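You operate a simulated robot arm through the tools that you are given. There is no shell and no other tool. Be economical: measure what you need, move in short steps, check, and stop when the job is done.

You run a simulated robot arm. Do the job below in one go: nothing can be reset, and whatever is moved stays where it is left.

## Task
The header knocks: tighten its clamp, then run water to try it.
Fine: teal driver, back on its post; open the red drain cock and shut it again.

Only the result counts: the job must be done as asked and must still hold three seconds after the hand-in. Knocking over, shifting, dropping, spilling or breaking anything else fails it.

## Robot
A 7-joint arm with a two-finger parallel gripper, fixed in place. Base frame: the origin is at the foot of the arm, x ahead of it, y to its left, z up. Readings come in cm, degrees, newtons and seconds.
With the tool pointing down near the work surface it reaches from about 22 to 72 cm from the base axis. Its first joint turns from -115.0 to 115.0 degrees. Payload 3.91 kg.
Tool frame: the origin (TCP) lies between the finger pads and is the grasp point; the fingertips stand 3 cm ahead of it; z points along the fingers, y is the line along which they close. The gripper opens to 11 cm. The fingers are 2 cm wide and 1 cm thick; the gripper's body (4.8 by 11.2 cm) begins 5.5 cm behind the TCP.
Orientation is that of the tool frame in the base frame, as a unit quaternion [w, x, y, z]. With the fingers straight down and closing along the base's y, the tool's x points along the base's -x, its y along +y and its z along -z.

## Interface
- The arm moves only by the tool arm_command. Its argument "plan" is a list that holds one entry, the list of rows, each a list of 7 numbers: the shift along the tool's x, y, z in cm, then the turn, a rotation vector about the tool's x, y, z in degrees, then the closure, from 0 (fully open) to 1 (shut). In form: [[[x, y, z, ax, ay, az, claw], ...]]. A call has 1 to 8 rows; each row is the pose to reach, as a shift and turn from the pose commanded when the call began, along the tool's axes at that moment. Rows are played at 5 a second. More than 5 cm and 8.6 degrees between two rows, or a gripper value outside its range, and nothing of the call is played. Where a pose cannot be reached the arm comes as near as it can. A force on the tool above 60 N (or 10 N above the force at the start of the call, whichever is more), or a blocked arm, ends the call early, and 0.2 s more pass. The fingers move at their own pace (about 10.8 cm/s each) and stop on an object; they squeeze with about 27 N. The grip force told is the motor's: it shows also when the fingers shut on nothing. Time passes only in rows, and 0.2 s behind the last, so rows that repeat a pose let the fingers close. It gives the time, the measured TCP pose, the force on the tool (base axes), the opening and the grip force at its end, in the units of the frame above (readings bear some noise).
- Cameras (640 x 400 px; columns grow to the right, rows downward): "scene" is fixed at [39.79, -64.98, 181.19]; the picture's right is [0.98, -0.22, 0.00], its down [-0.11, -0.51, -0.85] and it looks along [0.19, 0.83, -0.52] (base axes); focal length 374 px, centre (320, 200). "wrist" rides on the gripper at [-3.6, 0, -5.7] in the tool frame; the picture's right is [0.00, -1.00, 0.00], its down [0.97, 0.00, -0.24] and it looks along [0.24, 0.00, 0.97] (tool axes); focal length 218 px, centre (320, 200). There is no depth. A picture from a camera that has moved, and an enlarged one, comes with that camera's place and axes in the base frame and with its lens.
- capture(camera): a new picture of that camera. It takes no simulated time.
- move_column(by): slides the trunk up (or, below 0, down) by that many cm; the arm rides with it, the base frame stays. It gives what a move gives, with no picture.
- zoom(camera, box): a new picture of the part [left, top, right, bottom] of that camera's present view, enlarged. It takes no simulated time.
- close_job(): hands the job in; it is judged then, once.

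Work in short steps. Places have to be worked out from the pictures, the camera data and where the tool is seen: move nearer, look again, correct. Check each grasp and each placing, and mend what went wrong. You have 120 turns and 84 pictures in all, those below and enlarged ones among them. Open the gripper and draw the arm clear of the work before you hand the job in, unless the task says otherwise; then end with one line.

The tools are called by a JSON object that holds its "method" and its "body". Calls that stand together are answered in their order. arm_command: Moves the arm, as the interface text tells. Its arguments: {"type":"object","properties":{"plan":{"type":"array"}},"required":["plan"]} The other tools are called the same way: move_column (by) slides the trunk up or down; capture (camera) takes a picture; zoom (camera, box) takes an enlarged picture of a part of a camera's view; close_job () hands the job in.

At the start:

```text
time_s: 0.0
tool_pos: [32.4, 34.13, 132.53]
orientation: [0.001, 0.0, 1.0, 0.0]
contact_force: [0.0, 0.2, 0.3]
grip_width: 10.99
grip_force: 0.1
trunk travel left (down, up): [-90.0, 9.0]
```

scene: 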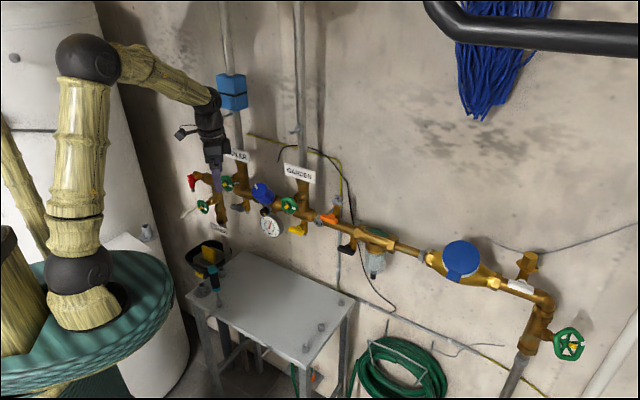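
wrist: 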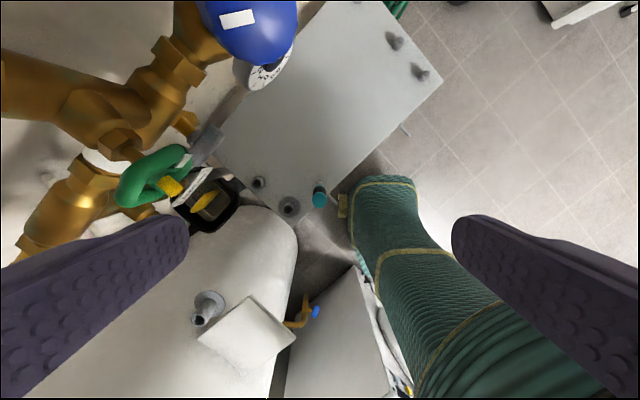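

I start by enlarging the scene around the header and the table to find the clamp, driver and red cock.

{"method": "zoom", "body": {"camera": "scene", "box": [160, 130, 320, 230]}}

{"method": "zoom", "body": {"camera": "scene", "box": [160, 220, 360, 345]}}

{"method": "zoom", "body": {"camera": "scene", "box": [300, 180, 460, 280]}}

```text
4.00 times, centred on (240, 180) of scene
camera zoom: at [39.79, -64.98, 181.19], right [0.98, -0.22, 0.0], down [-0.11, -0.51, -0.85], along [0.19, 0.83, -0.52], focal length 1497 px, centre (640, 280)
```

zoom: 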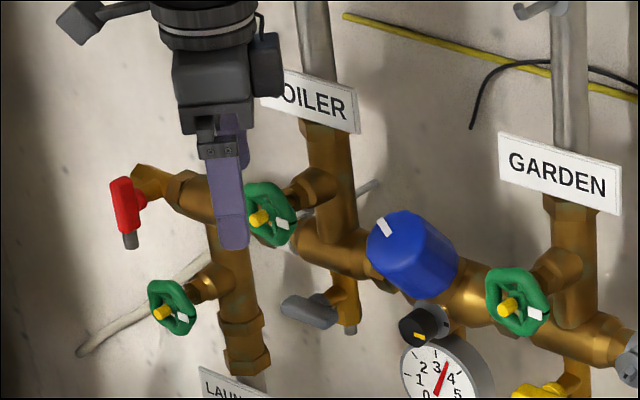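

```text
3.20 times, centred on (260, 282) of scene
camera zoom: at [39.79, -64.98, 181.19], right [0.98, -0.22, 0.0], down [-0.11, -0.51, -0.85], along [0.19, 0.83, -0.52], focal length 1197 px, centre (512, -64)
```

zoom: 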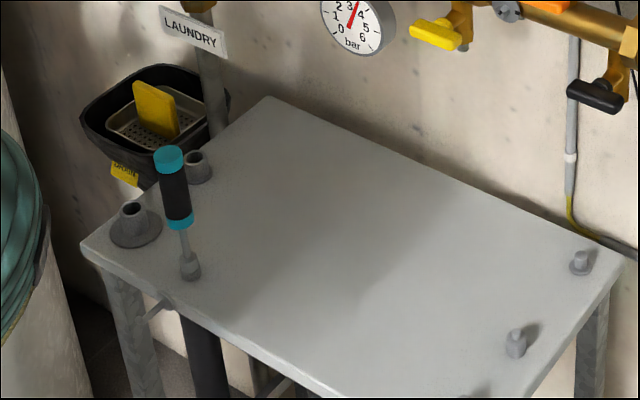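

```text
4.00 times, centred on (380, 230) of scene
camera zoom: at [39.79, -64.98, 181.19], right [0.98, -0.22, 0.0], down [-0.11, -0.51, -0.85], along [0.19, 0.83, -0.52], focal length 1497 px, centre (80, 80)
```

zoom: 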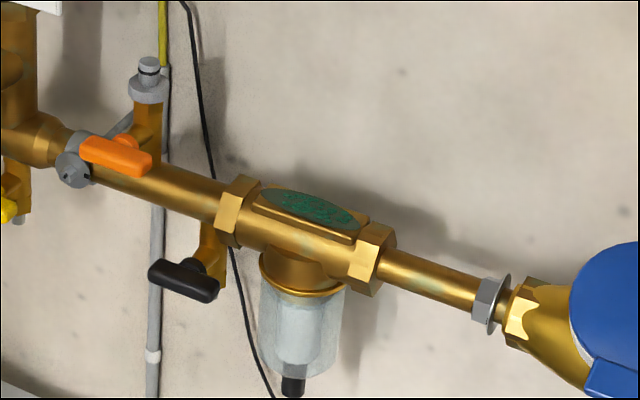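

Zooming closer on the driver, the clamp candidates, and the red cock.

{"method": "zoom", "body": {"camera": "scene", "box": [180, 240, 244, 310]}}

{"method": "zoom", "body": {"camera": "scene", "box": [295, 190, 345, 240]}}

{"method": "zoom", "body": {"camera": "scene", "box": [170, 160, 250, 220]}}

{"method": "zoom", "body": {"camera": "scene", "box": [400, 230, 600, 370]}}

```text
5.71 times, centred on (212, 275) of scene
camera zoom: at [39.79, -64.98, 181.19], right [0.98, -0.22, 0.0], down [-0.11, -0.51, -0.85], along [0.19, 0.83, -0.52], focal length 2138 px, centre (937, -229)
```

zoom: 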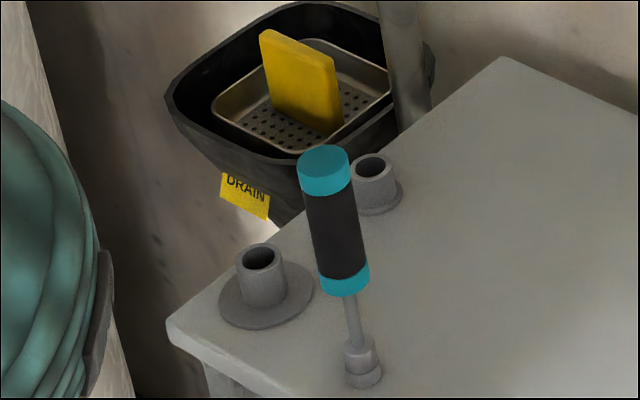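

```text
8.00 times, centred on (320, 215) of scene
camera zoom: at [39.79, -64.98, 181.19], right [0.98, -0.22, 0.0], down [-0.11, -0.51, -0.85], along [0.19, 0.83, -0.52], focal length 2994 px, centre (320, 80)
```

zoom: 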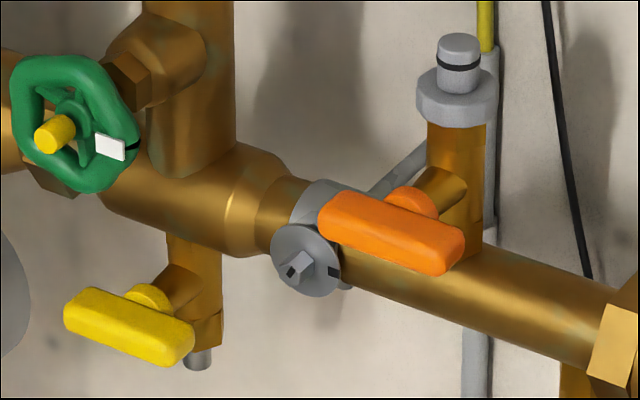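

```text
6.67 times, centred on (210, 190) of scene
camera zoom: at [39.79, -64.98, 181.19], right [0.98, -0.22, 0.0], down [-0.11, -0.51, -0.85], along [0.19, 0.83, -0.52], focal length 2495 px, centre (1053, 267)
```

zoom: 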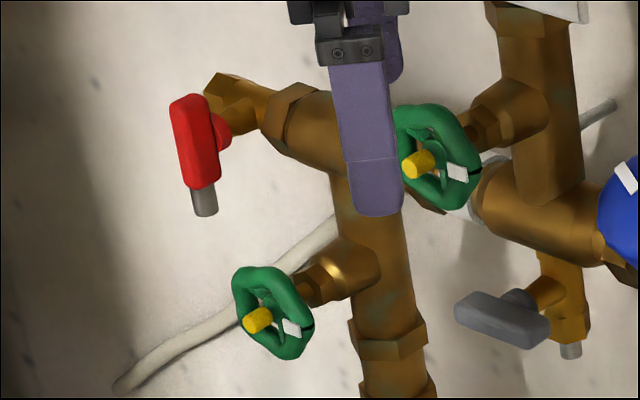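

```text
2.86 times, centred on (500, 300) of scene
camera zoom: at [39.79, -64.98, 181.19], right [0.98, -0.22, 0.0], down [-0.11, -0.51, -0.85], along [0.19, 0.83, -0.52], focal length 1069 px, centre (-194, -86)
```

zoom: 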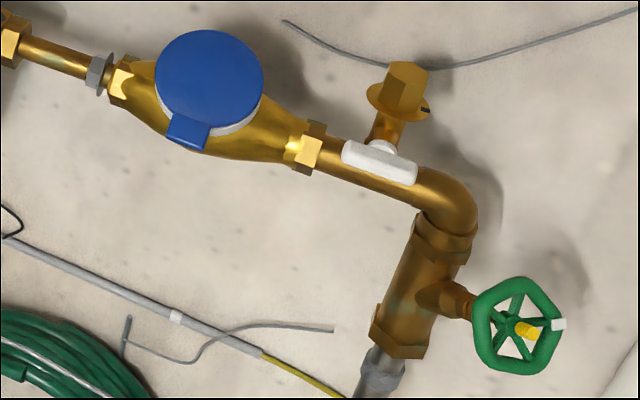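

The driver (black handle with teal ends) stands around (27, 33) and the wall runs at 45°, so its inward normal is about (0.707, 0.707, 0). I yaw -45° to line up with the wall and shift over the driver to look down.

{"method": "arm_command", "body": {"plan": [[[0.8, -0.2, 1, 0, 0, -7.5, 0], [1.6, -0.4, 2, 0, 0, -15, 0], [2.4, -0.6, 3, 0, 0, -22.5, 0], [3.2, -0.8, 4, 0, 0, -30, 0], [4, -1, 5, 0, 0, -37.5, 0], [5, -1, 6, 0, 0, -45, 0], [5, -1, 8, 0, 0, -45, 0], [5, -1, 10, 0, 0, -45, 0]]]}}

{"method": "capture", "body": {"camera": "wrist"}}

{"method": "capture", "body": {"camera": "scene"}}

```text
time_s: 1.8
tool_pos: [27.35, 33.29, 122.33]
orientation: [0.0, -0.383, 0.924, 0.0]
contact_force: [0.2, -0.4, 0.5]
grip_width: 11.01
grip_force: 0.1
trunk travel left (down, up): [-90.0, 9.0]
```

```text
74 pictures are left
camera wrist: at [29.92, 35.84, 128.04], right [0.71, -0.71, 0.0], down [-0.69, -0.69, 0.24], along [-0.17, -0.17, -0.97], focal length 218 px, centre (320, 200)
```

wrist: 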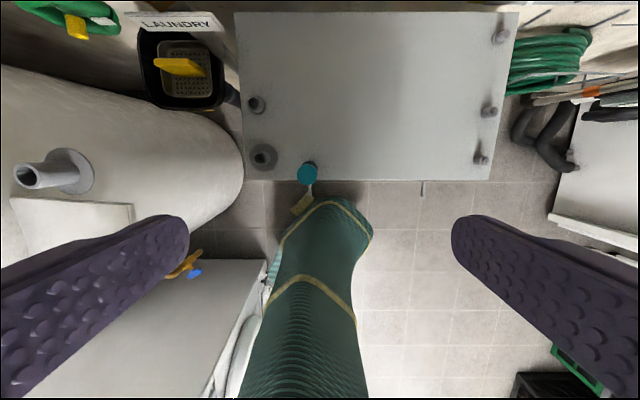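

```text
73 pictures are left
```

scene: 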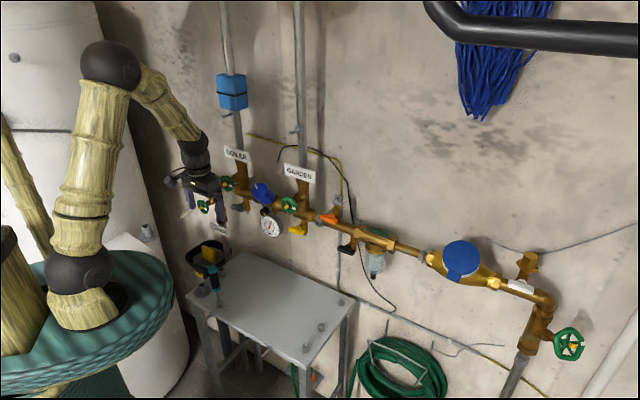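

The driver's cap is almost below the tool; I move closer and look again.

{"method": "arm_command", "body": {"plan": [[[0.2, 0.6, 3, 0, 0, 0, 0], [0.35, 1.2, 6, 0, 0, 0, 0], [0.35, 1.2, 9, 0, 0, 0, 0]]]}}

{"method": "capture", "body": {"camera": "wrist"}}

{"method": "zoom", "body": {"camera": "scene", "box": [160, 180, 260, 320]}}

```text
time_s: 2.6
tool_pos: [26.34, 33.93, 113.41]
orientation: [-0.001, -0.383, 0.924, -0.001]
contact_force: [0.0, -0.5, -0.7]
grip_width: 11.02
grip_force: 0.1
trunk travel left (down, up): [-90.0, 9.0]
```

```text
72 pictures are left
camera wrist: at [28.91, 36.47, 119.06], right [0.71, -0.71, 0.0], down [-0.69, -0.69, 0.24], along [-0.17, -0.17, -0.97], focal length 218 px, centre (320, 200)
```

wrist: 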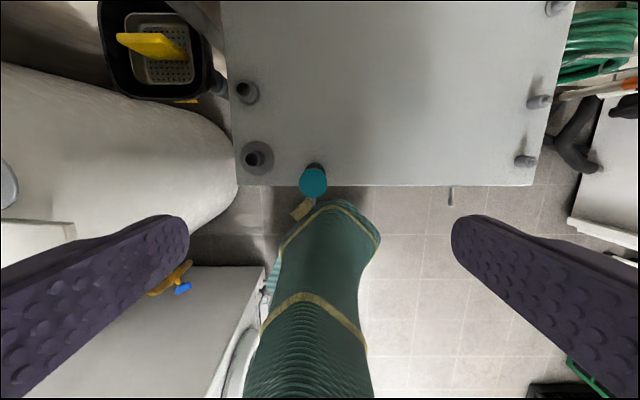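

```text
2.86 times, centred on (210, 250) of scene
camera zoom: at [39.79, -64.98, 181.19], right [0.98, -0.22, 0.0], down [-0.11, -0.51, -0.85], along [0.19, 0.83, -0.52], focal length 1069 px, centre (634, 57)
```

zoom: 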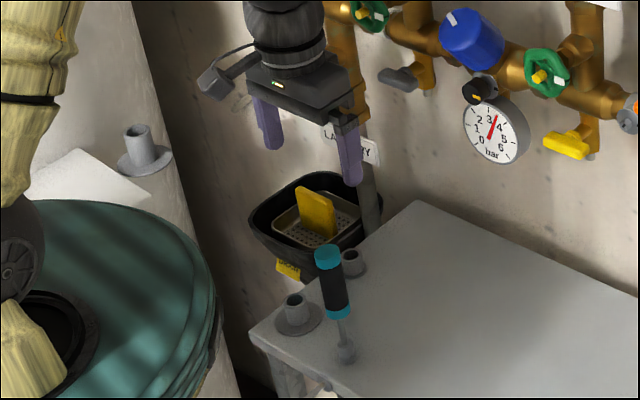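

Two views put the driver's axis at about (26.1, 34.6) with its top at z≈97.5. I centre on it, lower partway and check.

{"method": "arm_command", "body": {"plan": [[[-0.15, 0.32, 2, 0, 0, 0, 0], [-0.3, 0.64, 5, 0, 0, 0, 0], [-0.3, 0.64, 8, 0, 0, 0, 0], [-0.3, 0.64, 10.4, 0, 0, 0, 0]]]}}

{"method": "capture", "body": {"camera": "wrist"}}

{"method": "zoom", "body": {"camera": "scene", "box": [180, 210, 260, 320]}}

```text
time_s: 3.6
tool_pos: [26.06, 34.47, 103.14]
orientation: [-0.001, -0.383, 0.924, 0.0]
contact_force: [-0.9, 0.3, -0.2]
grip_width: 11.03
grip_force: 0.1
trunk travel left (down, up): [-90.0, 9.0]
```

```text
70 pictures are left
camera wrist: at [28.53, 37.15, 108.77], right [0.71, -0.71, 0.0], down [-0.69, -0.69, 0.24], along [-0.17, -0.17, -0.97], focal length 218 px, centre (320, 200)
```

wrist: 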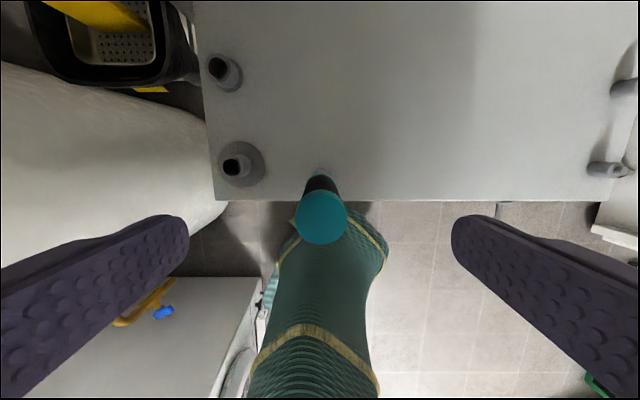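

```text
3.64 times, centred on (220, 265) of scene
camera zoom: at [39.79, -64.98, 181.19], right [0.98, -0.22, 0.0], down [-0.11, -0.51, -0.85], along [0.19, 0.83, -0.52], focal length 1361 px, centre (684, -36)
```

zoom: 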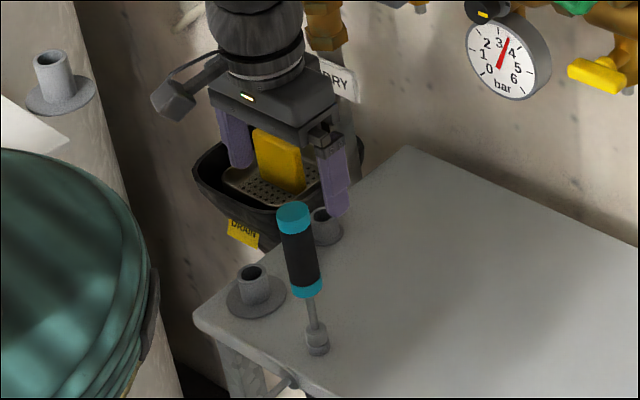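

The driver is centred between the fingers, with its top at z≈97.2. I lower the tool to z≈93 to straddle the handle.

{"method": "arm_command", "body": {"plan": [[[0.2, 0, 2.5, 0, 0, 0, 0], [0.2, 0, 5, 0, 0, 0, 0], [0.2, 0, 7.5, 0, 0, 0, 0], [0.2, 0, 9, 0, 0, 0, 0], [0.2, 0, 10, 0, 0, 0, 0]]]}}

{"method": "capture", "body": {"camera": "wrist"}}

{"method": "zoom", "body": {"camera": "scene", "box": [180, 220, 260, 320]}}

```text
time_s: 4.8
tool_pos: [25.84, 34.26, 92.98]
orientation: [0.0, -0.382, 0.924, 0.0]
contact_force: [0.3, 0.5, -0.3]
grip_width: 11.0
grip_force: 0.0
trunk travel left (down, up): [-90.0, 9.0]
```

```text
68 pictures are left
camera wrist: at [28.43, 36.96, 98.77], right [0.71, -0.71, 0.0], down [-0.69, -0.69, 0.24], along [-0.17, -0.17, -0.97], focal length 218 px, centre (320, 200)
```

wrist: 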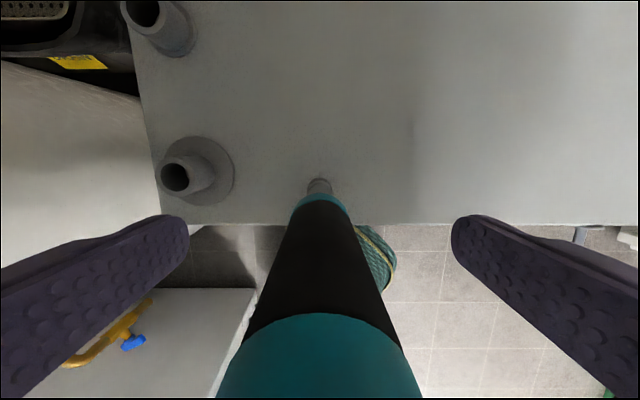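

```text
4.00 times, centred on (220, 270) of scene
camera zoom: at [39.79, -64.98, 181.19], right [0.98, -0.22, 0.0], down [-0.11, -0.51, -0.85], along [0.19, 0.83, -0.52], focal length 1497 px, centre (720, -80)
```

zoom: 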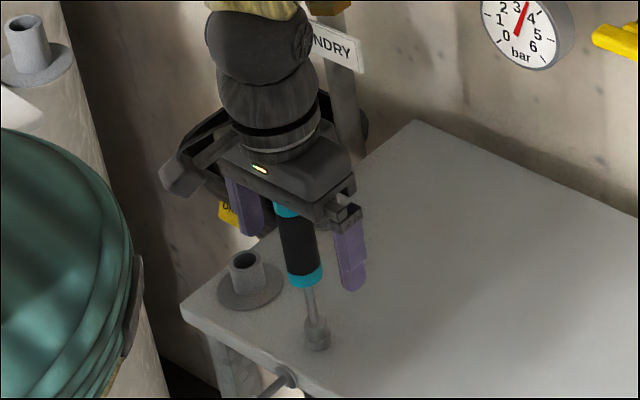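

The driver stands between the fingers, well centred. I close the gripper on it.

{"method": "arm_command", "body": {"plan": [[[0, 0, 0, 0, 0, 0, 0.4], [0, 0, 0, 0, 0, 0, 0.7], [0, 0, 0, 0, 0, 0, 1], [0, 0, 0, 0, 0, 0, 1], [0, 0, 0, 0, 0, 0, 1]]]}}

{"method": "capture", "body": {"camera": "wrist"}}

```text
time_s: 6.0
tool_pos: [25.85, 34.32, 93.09]
orientation: [0.0, -0.383, 0.924, 0.0]
contact_force: [-1.1, 0.8, -0.5]
grip_width: 2.8
grip_force: 27.3
trunk travel left (down, up): [-90.0, 9.0]
```

```text
66 pictures are left
camera wrist: at [28.41, 36.95, 98.79], right [0.71, -0.71, 0.0], down [-0.69, -0.69, 0.24], along [-0.17, -0.17, -0.97], focal length 218 px, centre (320, 200)
```

wrist: 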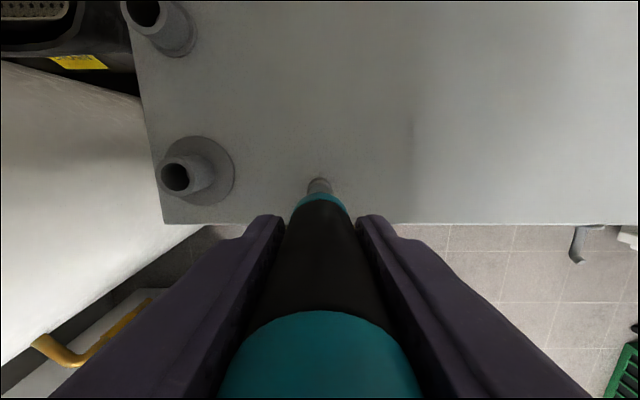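

Grip is firm at 2.8 cm. I note the return pose as (25.85, 34.30, 93.0) and lift straight up off the post.

{"method": "arm_command", "body": {"plan": [[[0, 0, -0.5, 0, 0, 0, 1], [0, 0, -1.5, 0, 0, 0, 1], [0, 0, -3, 0, 0, 0, 1], [0, 0, -5, 0, 0, 0, 1], [0, 0, -8, 0, 0, 0, 1], [0, 0, -12, 0, 0, 0, 1]]]}}

{"method": "zoom", "body": {"camera": "scene", "box": [180, 190, 260, 320]}}

{"method": "capture", "body": {"camera": "wrist"}}

```text
time_s: 7.4
tool_pos: [25.72, 34.15, 105.26]
orientation: [0.0, -0.383, 0.924, 0.0]
contact_force: [-0.5, -1.2, -1.3]
grip_width: 2.81
grip_force: 27.3
trunk travel left (down, up): [-90.0, 9.0]
```

```text
3.08 times, centred on (220, 255) of scene
camera zoom: at [39.79, -64.98, 181.19], right [0.98, -0.22, 0.0], down [-0.11, -0.51, -0.85], along [0.19, 0.83, -0.52], focal length 1151 px, centre (628, 31)
```

zoom: 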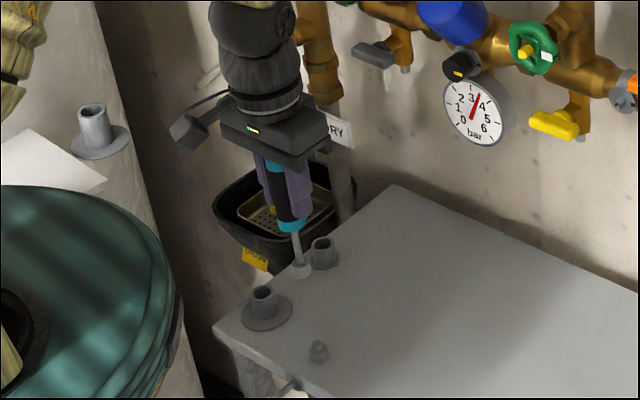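

```text
64 pictures are left
camera wrist: at [28.38, 36.73, 110.79], right [0.71, -0.71, 0.0], down [-0.69, -0.69, 0.24], along [-0.17, -0.17, -0.97], focal length 218 px, centre (320, 200)
```

wrist: 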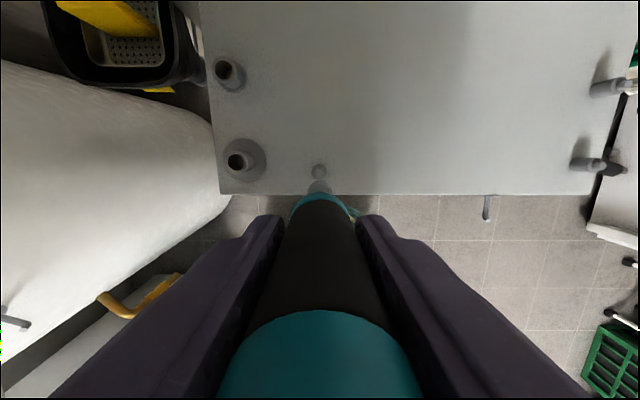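

The driver is clear of its post. I raise, back off from the wall and pitch the tool toward the wall.

{"method": "arm_command", "body": {"plan": [[[0.6, -1.5, -2.2, 0, -7.5, 0, 1], [1.3, -3, -4.4, 0, -15, 0, 1], [2, -5, -6.6, 0, -22.5, 0, 1], [2.6, -7, -8.8, 0, -30, 0, 1], [3.2, -8.5, -11, 0, -37.5, 0, 1], [4, -10, -13, 0, -45, 0, 1]]]}}

{"method": "arm_command", "body": {"plan": [[[0, 0, 0, 0, -7.5, 0, 1], [0, 0, 0, 0, -15, 0, 1], [0, 0, 0, 0, -22.5, 0, 1], [0, 0, 0, 0, -30, 0, 1], [0, 0, 0, 0, -37.5, 0, 1], [0, 0, 0, 0, -45, 0, 1]]]}}

{"method": "capture", "body": {"camera": "wrist"}}

{"method": "capture", "body": {"camera": "scene"}}

```text
time_s: 8.8
tool_pos: [36.13, 30.31, 119.16]
orientation: [0.353, -0.354, 0.854, 0.147]
contact_force: [0.2, 0.0, -1.5]
grip_width: 2.83
grip_force: 26.6
out of reach, approached as far as the arm can: row 4, 5, 6
trunk travel left (down, up): [-90.0, 9.0]
```

```text
time_s: 10.2
tool_pos: [37.78, 32.24, 117.14]
orientation: [0.644, -0.273, 0.664, 0.264]
contact_force: [-1.1, 0.5, -0.8]
grip_width: 2.63
grip_force: 26.7
out of reach, approached as far as the arm can: row 1, 2, 3, 4, 5, 6
trunk travel left (down, up): [-90.0, 9.0]
```

```text
63 pictures are left
camera wrist: at [33.75, 28.46, 120.88], right [0.7, -0.71, 0.0], down [-0.19, -0.19, -0.96], along [0.69, 0.68, -0.27], focal length 218 px, centre (320, 200)
```

wrist: 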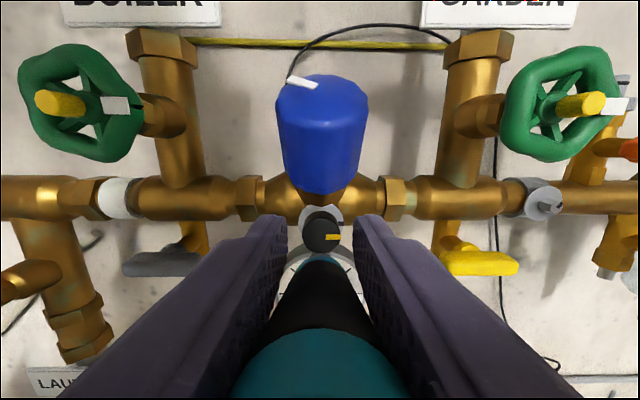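

```text
62 pictures are left
```

scene: 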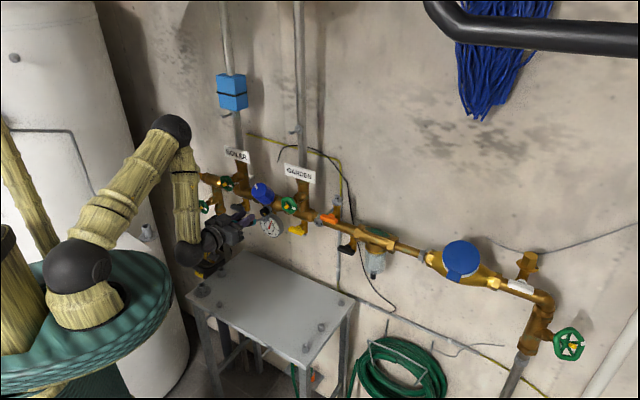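

The tool was reach-limited and ended closer to the wall than wanted; the driver also looks shifted in the fingers. I enlarge both views before moving.

{"method": "zoom", "body": {"camera": "wrist", "box": [220, 180, 420, 400]}}

{"method": "zoom", "body": {"camera": "scene", "box": [190, 180, 310, 280]}}

```text
1.82 times, centred on (320, 290) of wrist
camera zoom: at [33.75, 28.46, 120.88], right [0.7, -0.71, 0.0], down [-0.19, -0.19, -0.96], along [0.69, 0.68, -0.27], focal length 397 px, centre (320, 36)
```

zoom: 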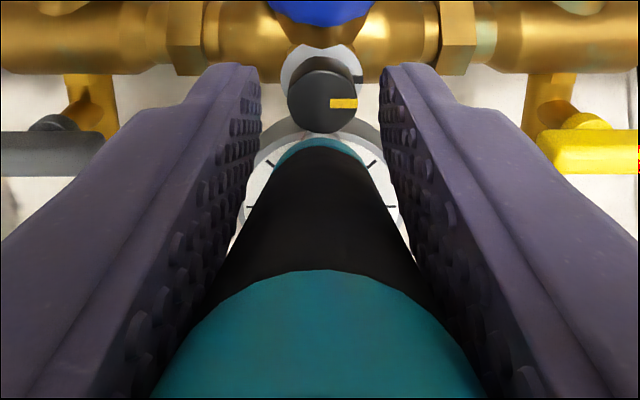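

```text
4.00 times, centred on (250, 230) of scene
camera zoom: at [39.79, -64.98, 181.19], right [0.98, -0.22, 0.0], down [-0.11, -0.51, -0.85], along [0.19, 0.83, -0.52], focal length 1497 px, centre (600, 80)
```

zoom: 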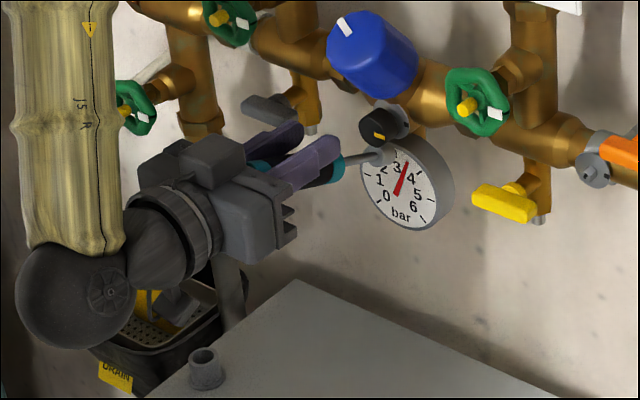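

The driver has tipped about 30° nose-down in the fingers, with its tip near the gauge. I back straight away from the wall first, in small steps.

{"method": "arm_command", "body": {"plan": [[[0, 0, -1, 0, 0, 0, 1], [0, 0, -2, 0, 0, 0, 1], [0, 0, -3, 0, 0, 0, 1], [0, 0, -4, 0, 0, 0, 1]]]}}

{"method": "zoom", "body": {"camera": "scene", "box": [190, 180, 310, 280]}}

```text
time_s: 11.2
tool_pos: [37.1, 30.99, 115.42]
orientation: [0.654, -0.27, 0.653, 0.271]
contact_force: [-0.1, -0.3, -0.3]
grip_width: 2.61
grip_force: 26.2
out of reach, approached as far as the arm can: row 1, 2, 3, 4
trunk travel left (down, up): [-90.0, 9.0]
```

```text
4.00 times, centred on (250, 230) of scene
camera zoom: at [39.79, -64.98, 181.19], right [0.98, -0.22, 0.0], down [-0.11, -0.51, -0.85], along [0.19, 0.83, -0.52], focal length 1497 px, centre (600, 80)
```

zoom: 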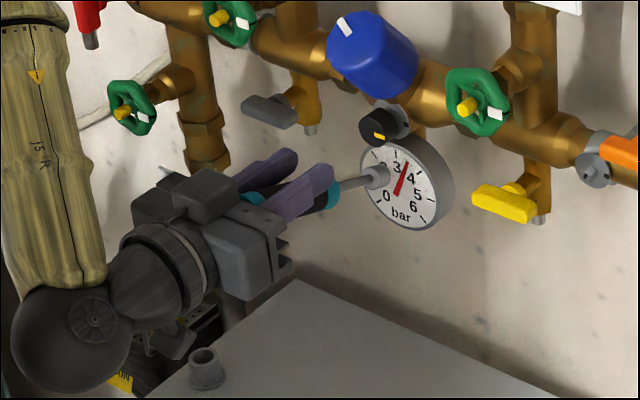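

No contact now. I pitch the tool back down to draw the tip away from the gauge, then check the driver's tilt in the fingers.

{"method": "arm_command", "body": {"plan": [[[0, 0, 0, 0, 7.5, 0, 1], [0, 0, 0, 0, 15, 0, 1], [0, 0, 0, 0, 22.5, 0, 1], [0, 0, 0, 0, 30, 0, 1]]]}}

{"method": "capture", "body": {"camera": "wrist"}}

{"method": "zoom", "body": {"camera": "scene", "box": [190, 180, 310, 280]}}

```text
time_s: 12.2
tool_pos: [38.06, 32.07, 115.17]
orientation: [0.462, -0.331, 0.801, 0.19]
contact_force: [0.4, -0.5, -0.4]
grip_width: 2.63
grip_force: 26.8
out of reach, approached as far as the arm can: row 1, 2, 3, 4
trunk travel left (down, up): [-90.0, 9.0]
```

```text
58 pictures are left
camera wrist: at [35.82, 29.87, 121.07], right [0.71, -0.71, 0.0], down [-0.49, -0.49, -0.72], along [0.51, 0.51, -0.69], focal length 218 px, centre (320, 200)
```

wrist: 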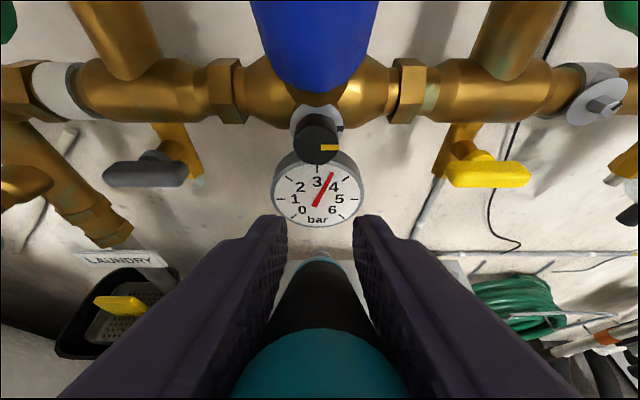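

```text
4.00 times, centred on (250, 230) of scene
camera zoom: at [39.79, -64.98, 181.19], right [0.98, -0.22, 0.0], down [-0.11, -0.51, -0.85], along [0.19, 0.83, -0.52], focal length 1497 px, centre (600, 80)
```

zoom: 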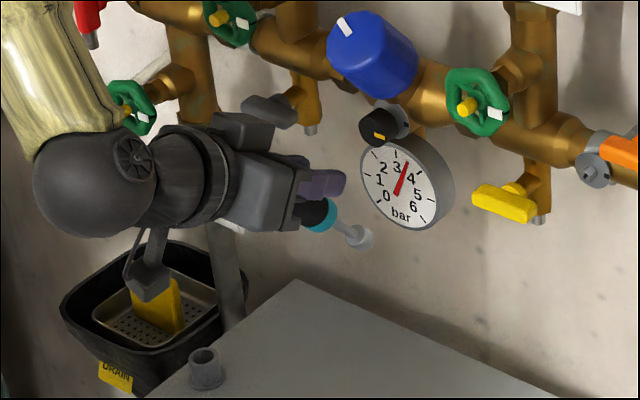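

The tilt remains, so I'll go back to the post, set the driver down and regrip. First I move sideways over toward the post and pitch to about 30°, staying high.

{"method": "arm_command", "body": {"plan": [[[0, 2, 0, 0, 6, 0, 1], [0, 4, 0, 0, 12, 0, 1], [0, 6, 0, 0, 18, 0, 1], [0, 8, 0, 0, 24, 0, 1], [0, 10, 0, 0, 30, 0, 1], [0, 10, 0, 0, 30, 0, 1]]]}}

{"method": "zoom", "body": {"camera": "scene", "box": [160, 180, 280, 320]}}

```text
time_s: 13.6
tool_pos: [31.03, 39.25, 115.08]
orientation: [0.238, -0.369, 0.893, 0.098]
contact_force: [-0.3, -0.2, -1.6]
grip_width: 2.63
grip_force: 26.9
trunk travel left (down, up): [-90.0, 9.0]
```

```text
2.86 times, centred on (220, 250) of scene
camera zoom: at [39.79, -64.98, 181.19], right [0.98, -0.22, 0.0], down [-0.11, -0.51, -0.85], along [0.19, 0.83, -0.52], focal length 1069 px, centre (606, 57)
```

zoom: 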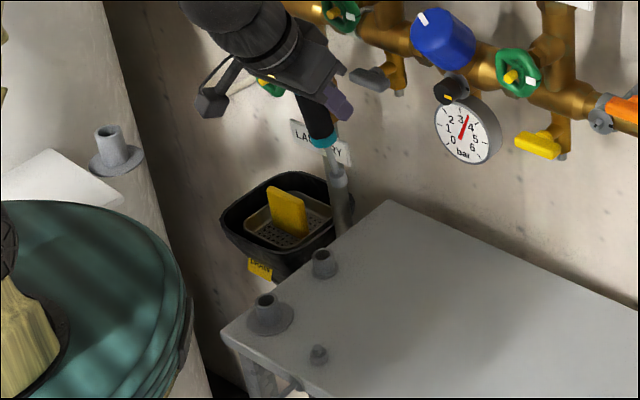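

The commanded pose follows the real one, good. I move above the post and check the driver's uprightness closely.

{"method": "arm_command", "body": {"plan": [[[3, 0, 1, 0, 0, 0, 1], [6, 0.1, 2, 0, 0, 0, 1], [9, 0.1, 3, 0, 0, 0, 1], [10.2, 0.18, 3.3, 0, 0, 0, 1], [10.2, 0.18, 3.3, 0, 0, 0, 1]]]}}

{"method": "zoom", "body": {"camera": "scene", "box": [180, 200, 260, 320]}}

{"method": "capture", "body": {"camera": "wrist"}}

```text
time_s: 14.8
tool_pos: [25.85, 34.2, 107.15]
orientation: [0.239, -0.37, 0.893, 0.099]
contact_force: [-0.7, 0.3, -0.7]
grip_width: 2.65
grip_force: 27.0
trunk travel left (down, up): [-90.0, 9.0]
```

```text
3.33 times, centred on (220, 260) of scene
camera zoom: at [39.79, -64.98, 181.19], right [0.98, -0.22, 0.0], down [-0.11, -0.51, -0.85], along [0.19, 0.83, -0.52], focal length 1247 px, centre (653, 0)
```

zoom: 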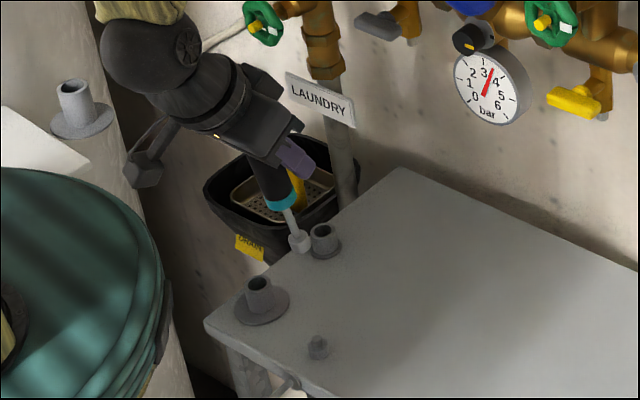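

```text
54 pictures are left
camera wrist: at [26.0, 34.46, 113.83], right [0.71, -0.71, 0.0], down [-0.68, -0.68, -0.28], along [0.2, 0.2, -0.96], focal length 218 px, centre (320, 200)
```

wrist: 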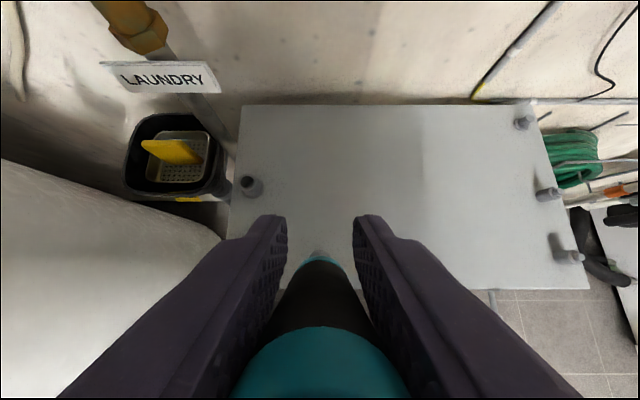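

Measured: the driver sits about 18° off the tool axis and ~1.3 cm off the pad centre (edge grip), so I handle it gently. I turn back 12.4° so that it stands upright and shift over the post.

{"method": "arm_command", "body": {"plan": [[[-0.28, 0, 0.16, 0, 3.1, 0, 1], [-0.56, 0, 0.32, 0, 6.2, 0, 1], [-0.84, 0, 0.48, 0, 9.3, 0, 1], [-1.13, 0, 0.65, 0, 12.4, 0, 1], [-1.13, 0, 0.65, 0, 12.4, 0, 1]]]}}

{"method": "zoom", "body": {"camera": "scene", "box": [190, 230, 250, 320]}}

{"method": "zoom", "body": {"camera": "wrist", "box": [220, 160, 420, 400]}}

```text
time_s: 16.0
tool_pos: [26.68, 35.17, 107.28]
orientation: [0.141, -0.378, 0.913, 0.059]
contact_force: [-0.8, 0.0, -0.4]
grip_width: 2.62
grip_force: 27.6
trunk travel left (down, up): [-90.0, 9.0]
```

```text
4.44 times, centred on (220, 275) of scene
camera zoom: at [39.79, -64.98, 181.19], right [0.98, -0.22, 0.0], down [-0.11, -0.51, -0.85], along [0.19, 0.83, -0.52], focal length 1663 px, centre (764, -133)
```

zoom: 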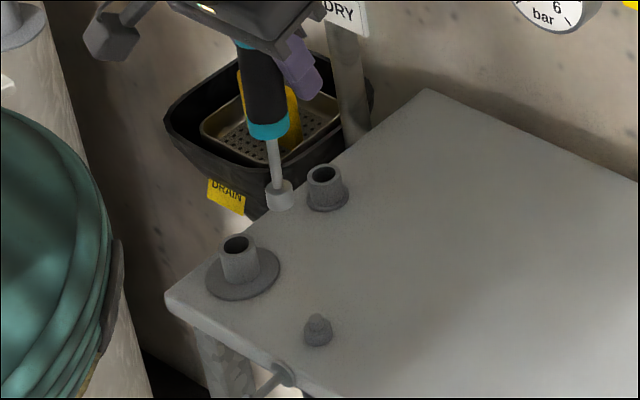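

```text
1.67 times, centred on (320, 280) of wrist
camera zoom: at [27.89, 36.44, 113.67], right [0.71, -0.71, 0.0], down [-0.71, -0.71, -0.06], along [0.05, 0.05, -1.0], focal length 364 px, centre (320, 67)
```

zoom: 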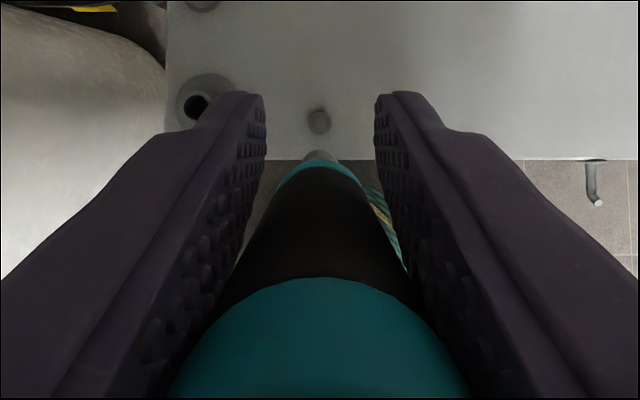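

Driver is nearly upright; its socket is about 1.2 cm short of the post. I correct and lower to just above the post.

{"method": "arm_command", "body": {"plan": [[[-0.4, 0, 0.1, 0, -1, 0, 1], [-0.76, 0, 0.24, 0, -1.8, 0, 1]]]}}

{"method": "arm_command", "body": {"plan": [[[0.66, 0, 1.89, 0, 0, 0, 1], [1.32, 0, 3.78, 0, 0, 0, 1], [1.98, 0, 5.67, 0, 0, 0, 1], [2.64, 0, 7.56, 0, 0, 0, 1], [3.27, 0, 9.45, 0, 0, 0, 1], [3.27, 0, 9.45, 0, 0, 0, 1]]]}}

{"method": "zoom", "body": {"camera": "scene", "box": [195, 250, 245, 320]}}

{"method": "zoom", "body": {"camera": "wrist", "box": [220, 160, 420, 400]}}

```text
time_s: 16.6
tool_pos: [27.27, 35.7, 107.21]
orientation: [0.156, -0.377, 0.911, 0.064]
contact_force: [-0.2, -0.3, -0.6]
grip_width: 2.65
grip_force: 27.2
trunk travel left (down, up): [-90.0, 9.0]
```

```text
time_s: 18.0
tool_pos: [27.36, 35.86, 97.28]
orientation: [0.156, -0.378, 0.91, 0.065]
contact_force: [0.4, -0.2, -1.0]
grip_width: 2.6
grip_force: 27.2
trunk travel left (down, up): [-90.0, 9.0]
```

```text
5.71 times, centred on (220, 285) of scene
camera zoom: at [39.79, -64.98, 181.19], right [0.98, -0.22, 0.0], down [-0.11, -0.51, -0.85], along [0.19, 0.83, -0.52], focal length 2138 px, centre (891, -286)
```

zoom: 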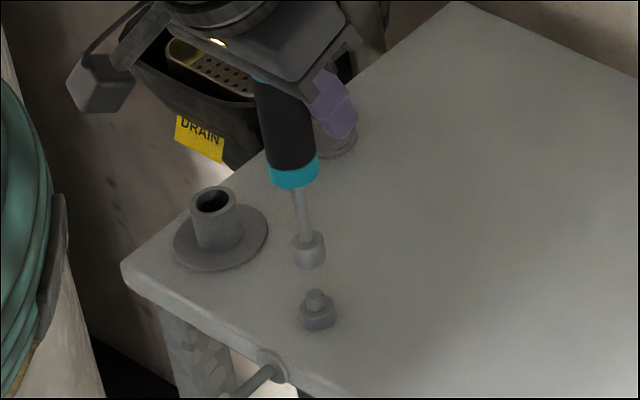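

```text
1.67 times, centred on (320, 280) of wrist
camera zoom: at [28.34, 36.88, 103.69], right [0.71, -0.71, 0.0], down [-0.7, -0.7, -0.1], along [0.07, 0.07, -1.0], focal length 364 px, centre (320, 67)
```

zoom: 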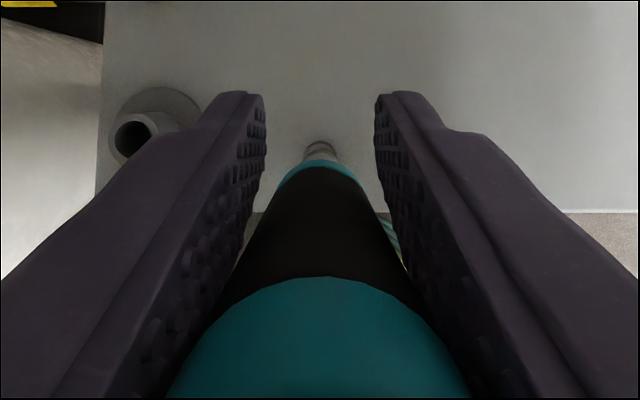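

Socket and post line up in both views. I lower another 2.4 cm slowly toward the pin.

{"method": "arm_command", "body": {"plan": [[[0.35, 0, 0.75, 0, 0, 0, 1], [0.6, 0, 1.5, 0, 0, 0, 1], [0.89, 0, 2.26, 0, 0, 0, 1], [0.89, 0, 2.26, 0, 0, 0, 1]]]}}

{"method": "zoom", "body": {"camera": "scene", "box": [205, 270, 235, 315]}}

```text
time_s: 19.0
tool_pos: [27.3, 35.64, 94.76]
orientation: [0.155, -0.378, 0.91, 0.065]
contact_force: [-0.2, -0.2, -0.4]
grip_width: 2.62
grip_force: 26.7
trunk travel left (down, up): [-90.0, 9.0]
```

```text
8.89 times, centred on (220, 292) of scene
camera zoom: at [39.79, -64.98, 181.19], right [0.98, -0.22, 0.0], down [-0.11, -0.51, -0.85], along [0.19, 0.83, -0.52], focal length 3326 px, centre (1209, -622)
```

zoom: 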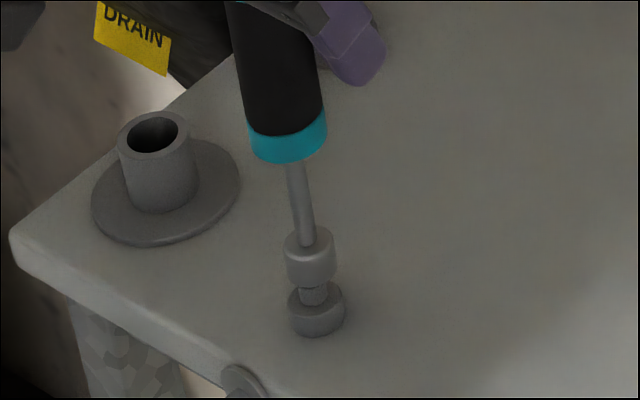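

Socket sits right above the pin. I press on gently in small steps.

{"method": "arm_command", "body": {"plan": [[[0.1, 0, 0.28, 0, 0, 0, 1], [0.2, 0, 0.57, 0, 0, 0, 1], [0.3, 0, 0.85, 0, 0, 0, 1], [0.37, 0, 1.04, 0, 0, 0, 1]]]}}

{"method": "zoom", "body": {"camera": "scene", "box": [205, 270, 235, 315]}}

```text
time_s: 20.0
tool_pos: [27.26, 35.57, 93.64]
orientation: [0.155, -0.377, 0.911, 0.064]
contact_force: [-0.1, 0.8, -1.2]
grip_width: 2.65
grip_force: 26.8
trunk travel left (down, up): [-90.0, 9.0]
```

```text
8.89 times, centred on (220, 292) of scene
camera zoom: at [39.79, -64.98, 181.19], right [0.98, -0.22, 0.0], down [-0.11, -0.51, -0.85], along [0.19, 0.83, -0.52], focal length 3326 px, centre (1209, -622)
```

zoom: 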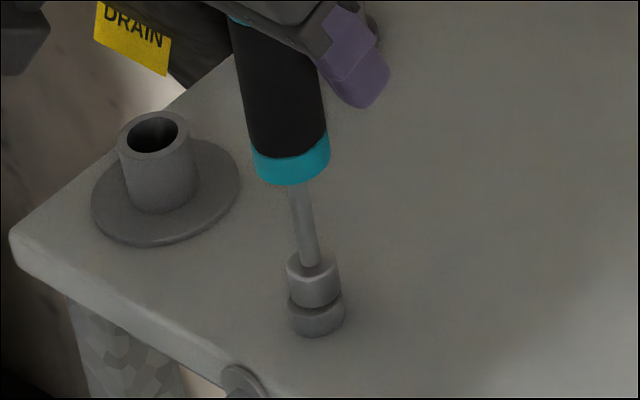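

It is sliding onto the pin without force. A last bit down until it seats.

{"method": "arm_command", "body": {"plan": [[[0.08, 0, 0.24, 0, 0, 0, 1], [0.17, 0, 0.47, 0, 0, 0, 1], [0.24, 0, 0.68, 0, 0, 0, 1]]]}}

{"method": "zoom", "body": {"camera": "scene", "box": [205, 270, 235, 315]}}

```text
time_s: 20.8
tool_pos: [27.09, 35.57, 93.07]
orientation: [0.157, -0.377, 0.911, 0.065]
contact_force: [-5.8, -3.9, 22.3]
grip_width: 2.64
grip_force: 27.4
trunk travel left (down, up): [-90.0, 9.0]
```

```text
8.89 times, centred on (220, 292) of scene
camera zoom: at [39.79, -64.98, 181.19], right [0.98, -0.22, 0.0], down [-0.11, -0.51, -0.85], along [0.19, 0.83, -0.52], focal length 3326 px, centre (1209, -622)
```

zoom: 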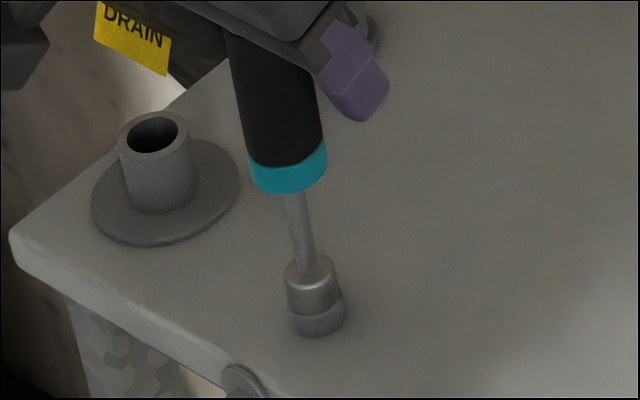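

It has seated (22 N up, same height as originally). I ease off slightly and open the fingers.

{"method": "arm_command", "body": {"plan": [[[-0.05, 0, -0.15, 0, 0, 0, 1], [-0.05, 0, -0.15, 0, 0, 0, 0.72], [-0.05, 0, -0.15, 0, 0, 0, 0.6], [-0.05, 0, -0.15, 0, 0, 0, 0.3], [-0.05, 0, -0.15, 0, 0, 0, 0]]]}}

{"method": "zoom", "body": {"camera": "scene", "box": [195, 240, 245, 315]}}

{"method": "capture", "body": {"camera": "wrist"}}

```text
time_s: 22.0
tool_pos: [27.18, 35.62, 93.13]
orientation: [0.156, -0.377, 0.911, 0.064]
contact_force: [-0.6, 1.1, 0.0]
grip_width: 11.0
grip_force: 0.0
trunk travel left (down, up): [-90.0, 9.0]
```

```text
5.33 times, centred on (220, 278) of scene
camera zoom: at [39.79, -64.98, 181.19], right [0.98, -0.22, 0.0], down [-0.11, -0.51, -0.85], along [0.19, 0.83, -0.52], focal length 1996 px, centre (853, -213)
```

zoom: 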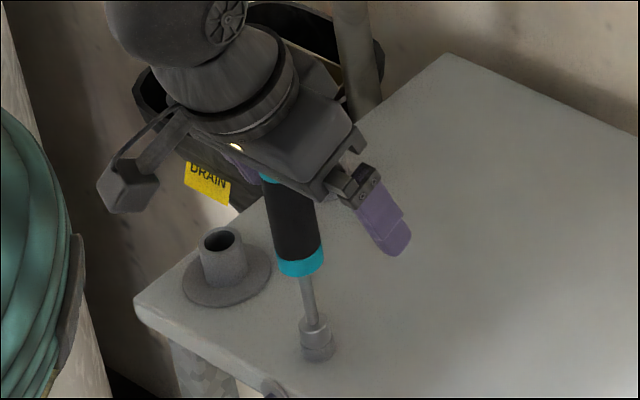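

```text
45 pictures are left
camera wrist: at [28.3, 36.79, 99.63], right [0.71, -0.71, 0.0], down [-0.7, -0.7, -0.1], along [0.07, 0.07, -1.0], focal length 218 px, centre (320, 200)
```

wrist: 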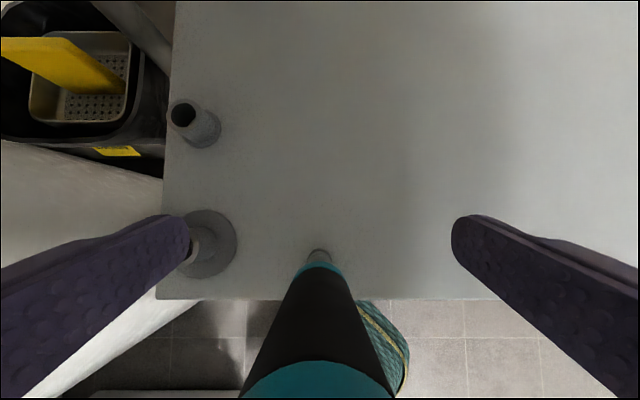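

The driver stands on its post again. I'll regrip with the fingers closing along the wall normal, so gravity can't tip it when horizontal. First up and straight.

{"method": "arm_command", "body": {"plan": [[[-1.33, 0, -3.77, 0, 0, 0, 0], [-2.66, 0, -7.54, 0, 0, 0, 0], [-4, 0, -11.3, 0, 0, 0, 0], [-3.4, 0, -11.5, 0, 6.5, 0, 0], [-2.8, 0, -11.7, 0, 13, 0, 0], [-2.3, 0, -11.9, 0, 19.4, 0, 0]]]}}

{"method": "arm_command", "body": {"plan": [[[0, 0, -2, 0, 0, -7.5, 0], [0, 0, -4, 0, 0, -15, 0], [0, 0, -6, 0, 0, -22.5, 0], [0, 0, -8, 0, 0, -30, 0], [0, 0, -10, 0, 0, -37.5, 0], [0, 0, -12, 0, 0, -45, 0]]]}}

{"method": "arm_command", "body": {"plan": [[[0, 0, -2, 0, 0, -7.5, 0], [0, 0, -4, 0, 0, -15, 0], [0, 0, -6, 0, 0, -22.5, 0], [0, 0, -8, 0, 0, -30, 0], [0, 0, -10, 0, 0, -37.5, 0], [0, 0, -10, 0, 0, -45, 0]]]}}

```text
time_s: 23.4
tool_pos: [26.11, 34.41, 105.17]
orientation: [-0.001, -0.383, 0.924, 0.0]
contact_force: [0.3, -0.5, 0.1]
grip_width: 10.97
grip_force: 0.1
trunk travel left (down, up): [-90.0, 9.0]
```

```text
time_s: 24.8
tool_pos: [25.88, 34.32, 117.2]
orientation: [0.0, 0.708, -0.706, 0.001]
contact_force: [-0.6, -0.4, -0.2]
grip_width: 11.0
grip_force: 0.1
trunk travel left (down, up): [-90.0, 9.0]
```

```text
time_s: 26.2
tool_pos: [26.05, 34.47, 127.08]
orientation: [0.0, 0.924, -0.383, 0.0]
contact_force: [1.2, -0.7, -0.2]
grip_width: 10.98
grip_force: 0.1
trunk travel left (down, up): [-90.0, 9.0]
```

Yaw done at z=127. Now lower the trunk 22 cm, so the later horizontal pose is better reachable, and look.

{"method": "move_column", "body": {"by": -22}}

{"method": "capture", "body": {"camera": "wrist"}}

{"method": "capture", "body": {"camera": "scene"}}

```text
time_s: 28.5
tool_pos: [26.0, 34.33, 105.15]
orientation: [0.0, 0.924, -0.383, 0.0]
contact_force: [0.6, 0.4, -0.6]
grip_width: 11.02
grip_force: 0.0
trunk travel left (down, up): [-68.0, 31.0]
```

```text
44 pictures are left
camera wrist: at [23.43, 37.0, 110.75], right [0.71, 0.71, 0.0], down [0.69, -0.69, 0.24], along [0.17, -0.17, -0.97], focal length 218 px, centre (320, 200)
```

wrist: 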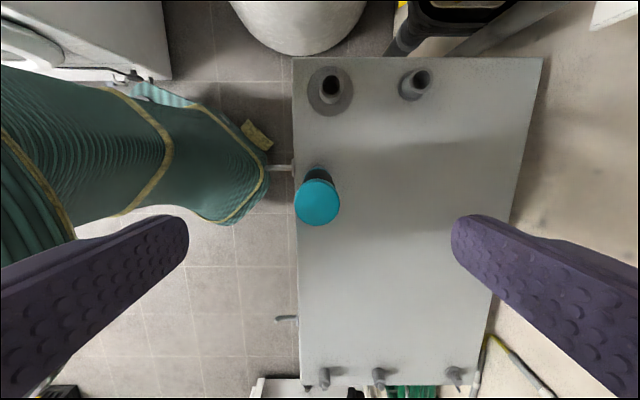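

```text
43 pictures are left
```

scene: 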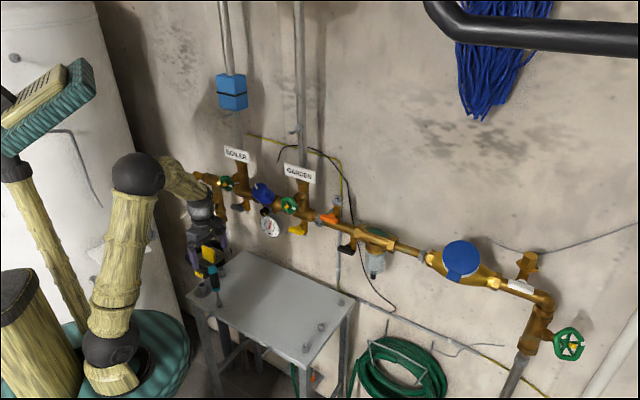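

Cap is centred within 0.3 cm; I correct and go down over the handle, then close.

{"method": "arm_command", "body": {"plan": [[[-0.2, 0.12, 3, 0, 0, 0, 0], [-0.2, 0.12, 6, 0, 0, 0, 0], [-0.2, 0.12, 9, 0, 0, 0, 0], [-0.2, 0.12, 11, 0, 0, 0, 0], [-0.2, 0.12, 12.5, 0, 0, 0, 0]]]}}

{"method": "arm_command", "body": {"plan": [[[0, 0, 0, 0, 0, 0, 0.4], [0, 0, 0, 0, 0, 0, 0.7], [0, 0, 0, 0, 0, 0, 1], [0, 0, 0, 0, 0, 0, 1], [0, 0, 0, 0, 0, 0, 1]]]}}

{"method": "capture", "body": {"camera": "wrist"}}

```text
time_s: 29.7
tool_pos: [25.76, 34.39, 92.58]
orientation: [0.0, 0.924, -0.383, 0.0]
contact_force: [0.4, 0.3, 0.4]
grip_width: 11.01
grip_force: 0.0
trunk travel left (down, up): [-68.0, 31.0]
```

```text
time_s: 30.9
tool_pos: [25.7, 34.32, 92.67]
orientation: [0.0, 0.924, -0.382, 0.0]
contact_force: [-3.5, -1.8, -0.6]
grip_width: 2.61
grip_force: 26.8
trunk travel left (down, up): [-68.0, 31.0]
```

```text
42 pictures are left
camera wrist: at [23.18, 37.02, 98.24], right [0.71, 0.71, 0.0], down [0.69, -0.69, 0.24], along [0.17, -0.17, -0.97], focal length 218 px, centre (320, 200)
```

wrist: 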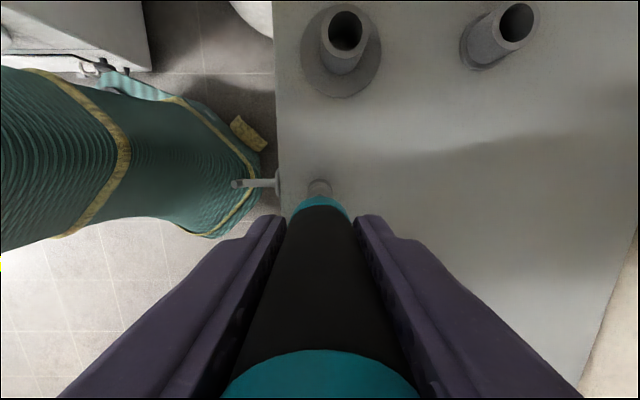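

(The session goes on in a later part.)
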